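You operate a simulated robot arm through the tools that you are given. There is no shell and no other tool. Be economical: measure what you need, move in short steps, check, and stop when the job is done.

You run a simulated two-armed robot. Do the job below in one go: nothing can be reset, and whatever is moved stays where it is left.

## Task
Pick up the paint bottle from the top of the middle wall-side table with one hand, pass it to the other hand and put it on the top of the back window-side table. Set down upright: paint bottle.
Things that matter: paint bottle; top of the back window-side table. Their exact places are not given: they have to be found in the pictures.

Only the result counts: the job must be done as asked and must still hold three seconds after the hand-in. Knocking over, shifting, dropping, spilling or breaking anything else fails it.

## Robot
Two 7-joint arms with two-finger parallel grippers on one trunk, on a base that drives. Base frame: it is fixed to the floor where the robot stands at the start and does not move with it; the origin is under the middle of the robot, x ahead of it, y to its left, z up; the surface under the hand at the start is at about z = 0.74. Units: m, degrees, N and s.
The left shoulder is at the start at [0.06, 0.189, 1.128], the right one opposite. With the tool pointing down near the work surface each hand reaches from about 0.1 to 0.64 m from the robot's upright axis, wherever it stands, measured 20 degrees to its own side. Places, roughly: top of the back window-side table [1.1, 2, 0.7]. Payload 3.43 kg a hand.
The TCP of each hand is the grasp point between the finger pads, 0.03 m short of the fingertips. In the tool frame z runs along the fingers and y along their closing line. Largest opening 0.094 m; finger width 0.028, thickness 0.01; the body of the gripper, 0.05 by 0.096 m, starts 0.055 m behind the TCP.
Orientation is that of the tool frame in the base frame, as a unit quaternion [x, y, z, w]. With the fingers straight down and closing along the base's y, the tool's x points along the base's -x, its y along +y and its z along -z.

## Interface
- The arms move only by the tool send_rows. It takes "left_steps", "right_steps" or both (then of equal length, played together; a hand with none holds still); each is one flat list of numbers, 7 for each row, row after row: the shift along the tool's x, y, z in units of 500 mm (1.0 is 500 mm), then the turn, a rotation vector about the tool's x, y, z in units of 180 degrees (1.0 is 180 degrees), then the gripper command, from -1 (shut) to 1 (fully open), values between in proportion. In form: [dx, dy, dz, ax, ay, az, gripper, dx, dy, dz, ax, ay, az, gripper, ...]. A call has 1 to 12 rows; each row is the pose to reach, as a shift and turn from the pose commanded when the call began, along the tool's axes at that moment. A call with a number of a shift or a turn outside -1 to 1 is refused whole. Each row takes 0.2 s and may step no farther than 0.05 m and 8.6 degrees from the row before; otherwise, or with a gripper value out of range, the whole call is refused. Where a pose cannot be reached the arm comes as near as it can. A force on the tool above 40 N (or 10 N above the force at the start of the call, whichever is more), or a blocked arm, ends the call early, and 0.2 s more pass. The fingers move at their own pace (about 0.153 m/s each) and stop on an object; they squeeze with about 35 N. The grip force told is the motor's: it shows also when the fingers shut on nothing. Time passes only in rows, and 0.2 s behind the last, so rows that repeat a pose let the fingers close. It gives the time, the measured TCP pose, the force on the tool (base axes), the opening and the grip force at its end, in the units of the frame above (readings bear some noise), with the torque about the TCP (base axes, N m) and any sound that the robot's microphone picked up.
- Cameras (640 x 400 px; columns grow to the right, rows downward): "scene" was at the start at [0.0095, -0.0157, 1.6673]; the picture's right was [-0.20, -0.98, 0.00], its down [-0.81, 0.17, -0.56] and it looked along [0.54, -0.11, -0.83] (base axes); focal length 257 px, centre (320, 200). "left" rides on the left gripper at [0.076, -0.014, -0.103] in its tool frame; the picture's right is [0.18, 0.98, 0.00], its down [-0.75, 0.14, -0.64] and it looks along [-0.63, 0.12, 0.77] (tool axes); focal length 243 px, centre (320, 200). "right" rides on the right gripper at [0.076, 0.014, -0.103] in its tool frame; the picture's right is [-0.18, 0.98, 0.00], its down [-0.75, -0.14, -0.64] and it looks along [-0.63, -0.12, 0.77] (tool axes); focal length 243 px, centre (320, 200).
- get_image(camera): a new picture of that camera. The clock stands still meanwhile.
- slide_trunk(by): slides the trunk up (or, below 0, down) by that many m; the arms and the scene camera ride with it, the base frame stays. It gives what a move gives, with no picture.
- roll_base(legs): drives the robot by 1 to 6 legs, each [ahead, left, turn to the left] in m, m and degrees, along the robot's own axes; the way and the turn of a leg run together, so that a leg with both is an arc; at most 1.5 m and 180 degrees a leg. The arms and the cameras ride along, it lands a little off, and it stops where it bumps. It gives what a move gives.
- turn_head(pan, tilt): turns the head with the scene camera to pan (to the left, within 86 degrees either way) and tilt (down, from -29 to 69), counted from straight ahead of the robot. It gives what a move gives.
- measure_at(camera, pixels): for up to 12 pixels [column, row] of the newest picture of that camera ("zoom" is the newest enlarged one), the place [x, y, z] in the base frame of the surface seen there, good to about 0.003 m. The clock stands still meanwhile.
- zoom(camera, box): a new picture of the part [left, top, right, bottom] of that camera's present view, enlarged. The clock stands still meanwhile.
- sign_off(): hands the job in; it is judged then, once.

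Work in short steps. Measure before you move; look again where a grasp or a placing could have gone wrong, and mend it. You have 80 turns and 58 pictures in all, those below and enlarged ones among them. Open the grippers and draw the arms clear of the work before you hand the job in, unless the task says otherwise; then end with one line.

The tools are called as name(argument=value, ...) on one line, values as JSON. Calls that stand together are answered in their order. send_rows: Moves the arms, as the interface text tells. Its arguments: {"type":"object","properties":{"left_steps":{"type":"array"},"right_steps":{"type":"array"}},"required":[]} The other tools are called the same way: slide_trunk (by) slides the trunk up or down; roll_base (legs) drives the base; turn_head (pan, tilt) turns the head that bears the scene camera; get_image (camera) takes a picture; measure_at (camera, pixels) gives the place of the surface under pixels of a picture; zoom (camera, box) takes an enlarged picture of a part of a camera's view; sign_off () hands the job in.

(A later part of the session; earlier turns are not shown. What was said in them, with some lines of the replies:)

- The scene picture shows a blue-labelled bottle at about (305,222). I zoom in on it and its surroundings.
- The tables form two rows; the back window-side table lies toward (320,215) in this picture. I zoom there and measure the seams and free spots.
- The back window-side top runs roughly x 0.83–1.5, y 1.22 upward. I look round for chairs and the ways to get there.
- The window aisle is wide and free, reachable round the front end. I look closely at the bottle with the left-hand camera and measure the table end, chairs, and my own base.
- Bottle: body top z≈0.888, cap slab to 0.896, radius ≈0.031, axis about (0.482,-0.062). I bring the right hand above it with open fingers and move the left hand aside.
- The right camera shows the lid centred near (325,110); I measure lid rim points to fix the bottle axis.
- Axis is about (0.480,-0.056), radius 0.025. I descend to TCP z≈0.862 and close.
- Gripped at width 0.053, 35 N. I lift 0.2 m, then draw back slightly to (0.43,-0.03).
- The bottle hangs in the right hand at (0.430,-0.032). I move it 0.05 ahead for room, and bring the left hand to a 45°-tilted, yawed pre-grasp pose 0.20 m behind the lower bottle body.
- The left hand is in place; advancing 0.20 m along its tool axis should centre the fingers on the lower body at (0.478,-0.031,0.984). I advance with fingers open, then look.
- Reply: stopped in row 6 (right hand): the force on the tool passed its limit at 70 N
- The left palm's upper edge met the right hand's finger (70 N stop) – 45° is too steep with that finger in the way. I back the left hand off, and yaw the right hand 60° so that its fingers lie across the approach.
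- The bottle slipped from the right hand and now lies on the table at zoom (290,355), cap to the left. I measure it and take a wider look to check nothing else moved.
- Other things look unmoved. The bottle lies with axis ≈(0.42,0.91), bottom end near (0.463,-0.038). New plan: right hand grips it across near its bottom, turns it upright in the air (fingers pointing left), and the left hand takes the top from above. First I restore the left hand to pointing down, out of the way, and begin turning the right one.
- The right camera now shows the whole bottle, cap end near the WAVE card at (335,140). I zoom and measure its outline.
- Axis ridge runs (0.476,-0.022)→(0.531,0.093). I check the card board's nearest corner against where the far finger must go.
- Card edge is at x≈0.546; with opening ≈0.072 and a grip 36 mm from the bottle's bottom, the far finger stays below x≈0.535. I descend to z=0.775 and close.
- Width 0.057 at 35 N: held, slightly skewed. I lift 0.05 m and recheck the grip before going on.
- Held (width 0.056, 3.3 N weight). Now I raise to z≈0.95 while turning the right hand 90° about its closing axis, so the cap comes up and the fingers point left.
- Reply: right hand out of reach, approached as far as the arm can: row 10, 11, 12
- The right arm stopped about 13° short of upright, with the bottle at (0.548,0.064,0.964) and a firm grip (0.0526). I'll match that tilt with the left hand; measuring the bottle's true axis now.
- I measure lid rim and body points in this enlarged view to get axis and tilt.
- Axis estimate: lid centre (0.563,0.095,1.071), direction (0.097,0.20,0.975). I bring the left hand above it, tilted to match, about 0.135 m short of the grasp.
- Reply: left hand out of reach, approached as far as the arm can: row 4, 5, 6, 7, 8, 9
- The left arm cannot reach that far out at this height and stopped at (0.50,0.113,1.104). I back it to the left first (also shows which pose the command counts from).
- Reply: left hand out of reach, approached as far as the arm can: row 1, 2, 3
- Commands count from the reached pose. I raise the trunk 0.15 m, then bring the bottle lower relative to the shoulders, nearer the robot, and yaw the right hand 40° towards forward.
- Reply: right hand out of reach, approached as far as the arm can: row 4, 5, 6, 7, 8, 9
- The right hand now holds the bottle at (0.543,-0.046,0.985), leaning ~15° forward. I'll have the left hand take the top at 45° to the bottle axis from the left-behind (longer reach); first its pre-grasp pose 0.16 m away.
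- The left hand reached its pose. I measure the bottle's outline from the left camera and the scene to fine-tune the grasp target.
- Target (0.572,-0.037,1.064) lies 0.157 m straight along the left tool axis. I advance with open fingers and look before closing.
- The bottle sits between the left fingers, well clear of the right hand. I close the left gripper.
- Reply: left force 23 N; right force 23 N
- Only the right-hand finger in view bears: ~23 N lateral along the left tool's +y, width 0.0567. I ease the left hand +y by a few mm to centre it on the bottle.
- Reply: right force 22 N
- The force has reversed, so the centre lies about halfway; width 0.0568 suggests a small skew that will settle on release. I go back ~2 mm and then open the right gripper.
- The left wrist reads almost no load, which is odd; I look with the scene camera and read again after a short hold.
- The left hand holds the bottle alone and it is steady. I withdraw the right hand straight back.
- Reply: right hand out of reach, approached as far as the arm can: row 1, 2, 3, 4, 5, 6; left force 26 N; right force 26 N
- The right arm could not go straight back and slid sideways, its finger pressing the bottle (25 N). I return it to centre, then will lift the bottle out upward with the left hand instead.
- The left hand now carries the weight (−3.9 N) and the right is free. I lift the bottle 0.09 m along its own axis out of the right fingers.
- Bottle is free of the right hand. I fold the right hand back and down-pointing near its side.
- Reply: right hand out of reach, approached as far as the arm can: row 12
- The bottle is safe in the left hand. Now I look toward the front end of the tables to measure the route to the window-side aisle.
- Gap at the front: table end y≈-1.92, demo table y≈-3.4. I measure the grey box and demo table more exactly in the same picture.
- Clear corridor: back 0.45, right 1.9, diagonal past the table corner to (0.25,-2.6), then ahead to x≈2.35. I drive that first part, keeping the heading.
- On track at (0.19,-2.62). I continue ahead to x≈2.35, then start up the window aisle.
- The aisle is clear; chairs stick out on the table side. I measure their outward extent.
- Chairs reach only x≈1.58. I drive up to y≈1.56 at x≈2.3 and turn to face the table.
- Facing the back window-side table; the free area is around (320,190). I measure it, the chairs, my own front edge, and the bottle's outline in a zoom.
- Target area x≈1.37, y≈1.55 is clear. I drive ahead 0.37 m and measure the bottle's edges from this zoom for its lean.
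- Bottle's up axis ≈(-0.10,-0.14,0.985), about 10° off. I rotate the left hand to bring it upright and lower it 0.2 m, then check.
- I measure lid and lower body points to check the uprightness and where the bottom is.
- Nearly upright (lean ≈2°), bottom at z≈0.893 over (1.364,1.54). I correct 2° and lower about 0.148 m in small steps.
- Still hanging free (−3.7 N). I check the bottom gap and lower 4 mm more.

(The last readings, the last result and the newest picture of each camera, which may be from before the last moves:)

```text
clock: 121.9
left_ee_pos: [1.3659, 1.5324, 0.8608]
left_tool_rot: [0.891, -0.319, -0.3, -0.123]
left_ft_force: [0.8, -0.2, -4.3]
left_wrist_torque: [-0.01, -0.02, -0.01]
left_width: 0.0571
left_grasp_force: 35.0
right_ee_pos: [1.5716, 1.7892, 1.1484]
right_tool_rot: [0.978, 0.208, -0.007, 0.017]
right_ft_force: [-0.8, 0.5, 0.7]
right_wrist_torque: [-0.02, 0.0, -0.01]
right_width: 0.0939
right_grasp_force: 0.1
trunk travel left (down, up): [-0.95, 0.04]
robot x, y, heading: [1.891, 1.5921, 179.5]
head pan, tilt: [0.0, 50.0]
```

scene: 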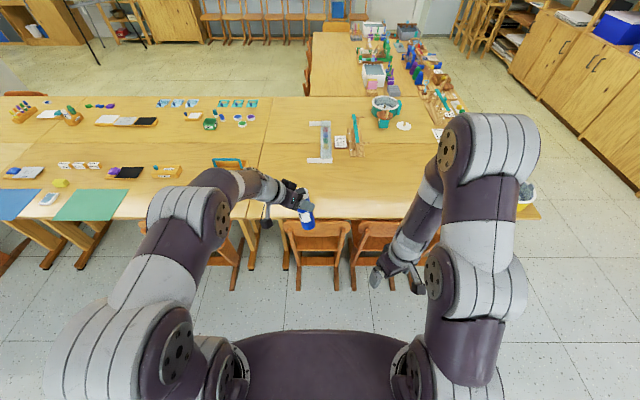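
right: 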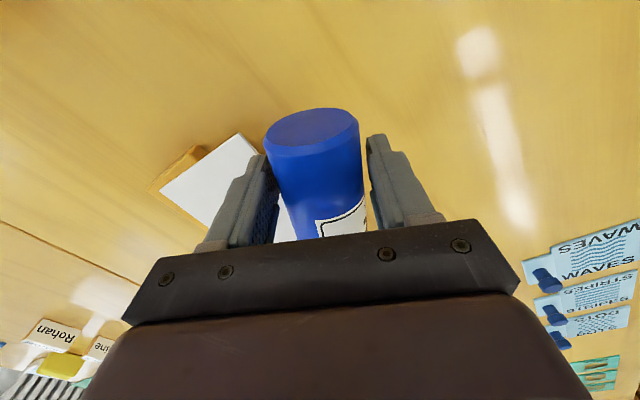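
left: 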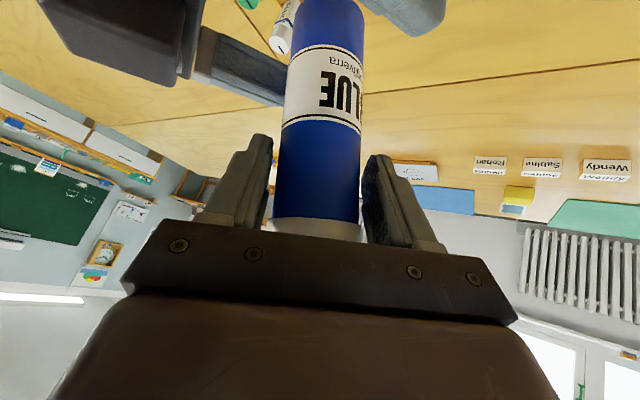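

No contact yet; slab top implies a few mm left. I lower in 1.5 mm steps.

send_rows(left_steps=[0.0018, 0.0001, 0.0024, 0, 0, 0, -1, 0.0024, 0.0002, 0.0032, 0, 0, 0, -1])

send_rows(left_steps=[0.0012, 0.0001, 0.0016, 0, 0, 0, -1, 0.0018, 0.0001, 0.0024, 0, 0, 0, -1])

```text
clock: 122.5
left_ee_pos: [1.3663, 1.5321, 0.8586]
left_tool_rot: [0.891, -0.319, -0.299, -0.123]
left_ft_force: [-0.7, 0.6, -4.2]
left_wrist_torque: [0.0, -0.04, -0.01]
left_width: 0.0568
left_grasp_force: 34.9
right_ee_pos: [1.5721, 1.7888, 1.1497]
right_tool_rot: [0.978, 0.208, -0.007, 0.018]
right_ft_force: [-0.6, 0.0, 0.9]
right_wrist_torque: [0.0, -0.02, 0.02]
right_width: 0.094
right_grasp_force: 0.0
trunk travel left (down, up): [-0.95, 0.04]
robot x, y, heading: [1.8879, 1.5922, 179.6]
head pan, tilt: [0.0, 50.0]
```

```text
clock: 123.1
left_ee_pos: [1.3666, 1.5317, 0.8572]
left_tool_rot: [0.891, -0.318, -0.3, -0.123]
left_ft_force: [0.3, -0.5, -3.2]
left_wrist_torque: [-0.01, -0.01, -0.02]
left_width: 0.0569
left_grasp_force: 34.5
right_ee_pos: [1.5716, 1.7894, 1.1496]
right_tool_rot: [0.978, 0.208, -0.007, 0.018]
right_ft_force: [-0.5, 0.8, -0.4]
right_wrist_torque: [0.0, 0.04, 0.01]
right_width: 0.094
right_grasp_force: 0.1
trunk travel left (down, up): [-0.95, 0.04]
robot x, y, heading: [1.8919, 1.5937, 179.7]
head pan, tilt: [0.0, 50.0]
```

Perhaps first contact (−3.2 N); I go on in two more small steps until the force clearly changes.

send_rows(left_steps=[0.0012, 0.0001, 0.0016, 0, 0, 0, -1, 0.0018, 0.0001, 0.0024, 0, 0, 0, -1])

send_rows(left_steps=[0.0012, 0.0001, 0.0016, 0, 0, 0, -1, 0.0012, 0.0001, 0.0016, 0, 0, 0, -1])

```text
clock: 123.7
left_ee_pos: [1.3669, 1.5326, 0.8572]
left_tool_rot: [0.89, -0.319, -0.302, -0.122]
left_ft_force: [1.7, 0.1, 7.6]
left_wrist_torque: [-0.09, 0.03, -0.01]
left_width: 0.0569
left_grasp_force: 35.0
right_ee_pos: [1.5729, 1.789, 1.151]
right_tool_rot: [0.978, 0.208, -0.008, 0.017]
right_ft_force: [0.4, 0.3, 0.1]
right_wrist_torque: [0.03, 0.0, -0.02]
right_width: 0.0939
right_grasp_force: 0.0
trunk travel left (down, up): [-0.95, 0.04]
robot x, y, heading: [1.8935, 1.5906, 179.7]
head pan, tilt: [0.0, 50.0]
```

```text
clock: 124.3
left_ee_pos: [1.3662, 1.534, 0.8571]
left_tool_rot: [0.889, -0.32, -0.303, -0.123]
left_ft_force: [0.8, 1.6, 19.8]
left_wrist_torque: [-0.29, 0.2, 0.05]
left_width: 0.0571
left_grasp_force: 34.5
right_ee_pos: [1.5733, 1.7893, 1.1498]
right_tool_rot: [0.978, 0.208, -0.008, 0.017]
right_ft_force: [-0.1, 0.5, 0.1]
right_wrist_torque: [-0.02, -0.02, -0.03]
right_width: 0.0942
right_grasp_force: 0.0
trunk travel left (down, up): [-0.95, 0.04]
robot x, y, heading: [1.8932, 1.5923, 179.6]
head pan, tilt: [0.0, 50.0]
```

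Firm contact (+20 N). I relieve ~1.5 mm and open gently.

send_rows(left_steps=[-0.0018, -0.0001, -0.0024, 0, 0, 0, -1, -0.0018, -0.0001, -0.0024, 0, 0, 0, 0.3, -0.0018, -0.0001, -0.0024, 0, 0, 0, 0.5, -0.0018, -0.0001, -0.0024, 0, 0, 0, 1, -0.0018, -0.0001, -0.0024, 0, 0, 0, 1])

get_image(camera="left")

```text
clock: 125.5
left_ee_pos: [1.3672, 1.5306, 0.856]
left_tool_rot: [0.89, -0.32, -0.3, -0.123]
left_ft_force: [-0.5, 0.9, -1.1]
left_wrist_torque: [0.01, 0.01, 0.02]
left_width: 0.0938
left_grasp_force: 0.1
right_ee_pos: [1.5707, 1.7902, 1.1492]
right_tool_rot: [0.978, 0.208, -0.007, 0.018]
right_ft_force: [0.3, 0.0, 0.1]
right_wrist_torque: [0.02, 0.01, -0.02]
right_width: 0.0938
right_grasp_force: 0.0
trunk travel left (down, up): [-0.95, 0.04]
robot x, y, heading: [1.8929, 1.596, 179.7]
head pan, tilt: [0.0, 50.0]
```

```text
5 pictures are left
```

left: 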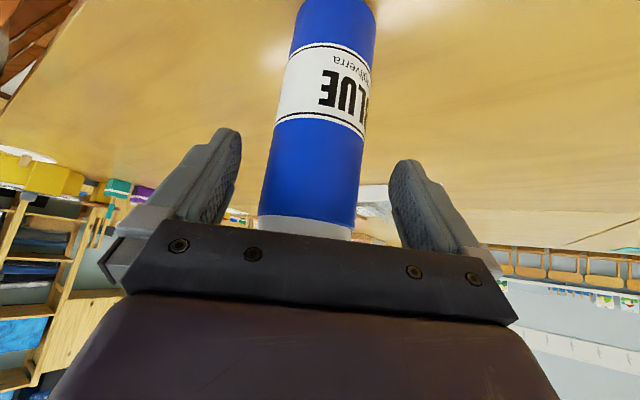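

Released; the bottle stands between the open fingers with gaps both sides. I back the left hand out along its tool axis.

send_rows(left_steps=[0, -0.004, -0.03, 0, 0, 0, 1, 0, -0.004, -0.07, 0, 0, 0, 1, 0, -0.004, -0.12, 0, 0, 0, 1, 0, -0.004, -0.18, 0, 0, 0, 1, 0, -0.004, -0.25, 0, 0, 0, 1, 0, -0.004, -0.32, 0, 0, 0, 1, 0, -0.004, -0.4, 0, 0, 0, 1])

get_image(camera="scene")

```text
clock: 127.1
left_ee_pos: [1.4628, 1.4503, 1.0129]
left_tool_rot: [0.89, -0.318, -0.302, -0.122]
left_ft_force: [1.0, 0.4, -0.3]
left_wrist_torque: [0.01, 0.0, 0.01]
left_width: 0.0938
left_grasp_force: 0.0
right_ee_pos: [1.5721, 1.7887, 1.15]
right_tool_rot: [0.978, 0.209, -0.007, 0.017]
right_ft_force: [0.1, -0.1, -0.4]
right_wrist_torque: [0.0, 0.0, 0.02]
right_width: 0.0941
right_grasp_force: 0.1
trunk travel left (down, up): [-0.95, 0.04]
robot x, y, heading: [1.8903, 1.5937, 180.0]
head pan, tilt: [0.0, 50.0]
```

```text
4 pictures are left
```

scene: 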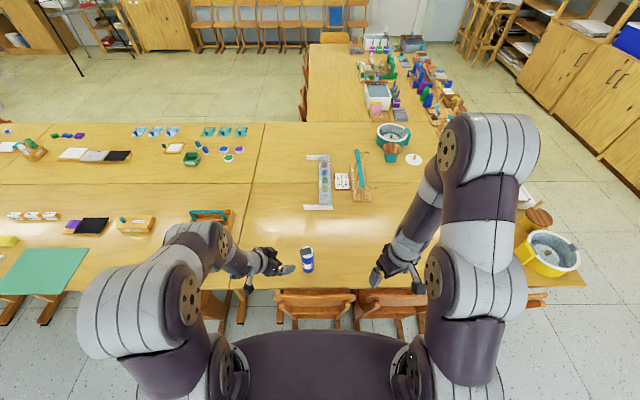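

The bottle stands upright at (307,260) on the back window-side table. I draw the robot back 0.4 m so both arms are clear and check once more.

roll_base(legs=[[-0.4, 0, 0]])

get_image(camera="scene")

```text
clock: 129.5
left_ee_pos: [1.8508, 1.4516, 1.012]
left_tool_rot: [0.89, -0.321, -0.299, -0.124]
left_ft_force: [0.1, -0.1, 0.8]
left_wrist_torque: [-0.03, 0.01, 0.02]
left_width: 0.0938
left_grasp_force: 0.1
right_ee_pos: [1.9627, 1.7875, 1.1501]
right_tool_rot: [0.979, 0.204, -0.007, 0.018]
right_ft_force: [0.2, 0.2, 0.3]
right_wrist_torque: [-0.03, -0.02, 0.04]
right_width: 0.0939
right_grasp_force: 0.1
trunk travel left (down, up): [-0.95, 0.04]
robot x, y, heading: [2.2812, 1.5902, 179.6]
head pan, tilt: [0.0, 50.0]
```

```text
3 pictures are left
```

scene: 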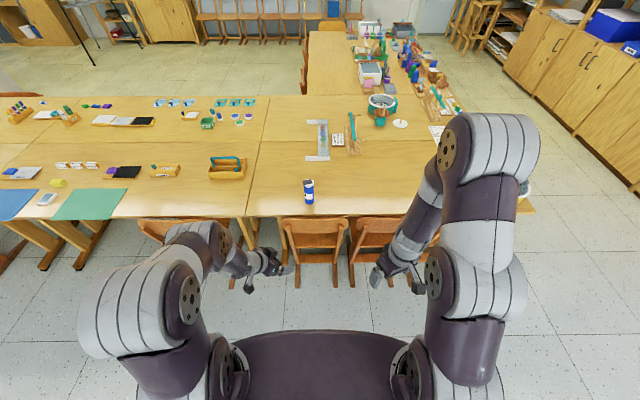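

The bottle stands upright at (309,191), the arms are clear and both grippers are open; I hand in.

sign_off()

```text
The job is handed in.
```

The paint bottle is upright on the back window-side table, passed from the right hand to the left on the way. It slipped from the right hand once and fell onto the middle wall-side table, where I picked it up again; the pictures show nothing else moved.
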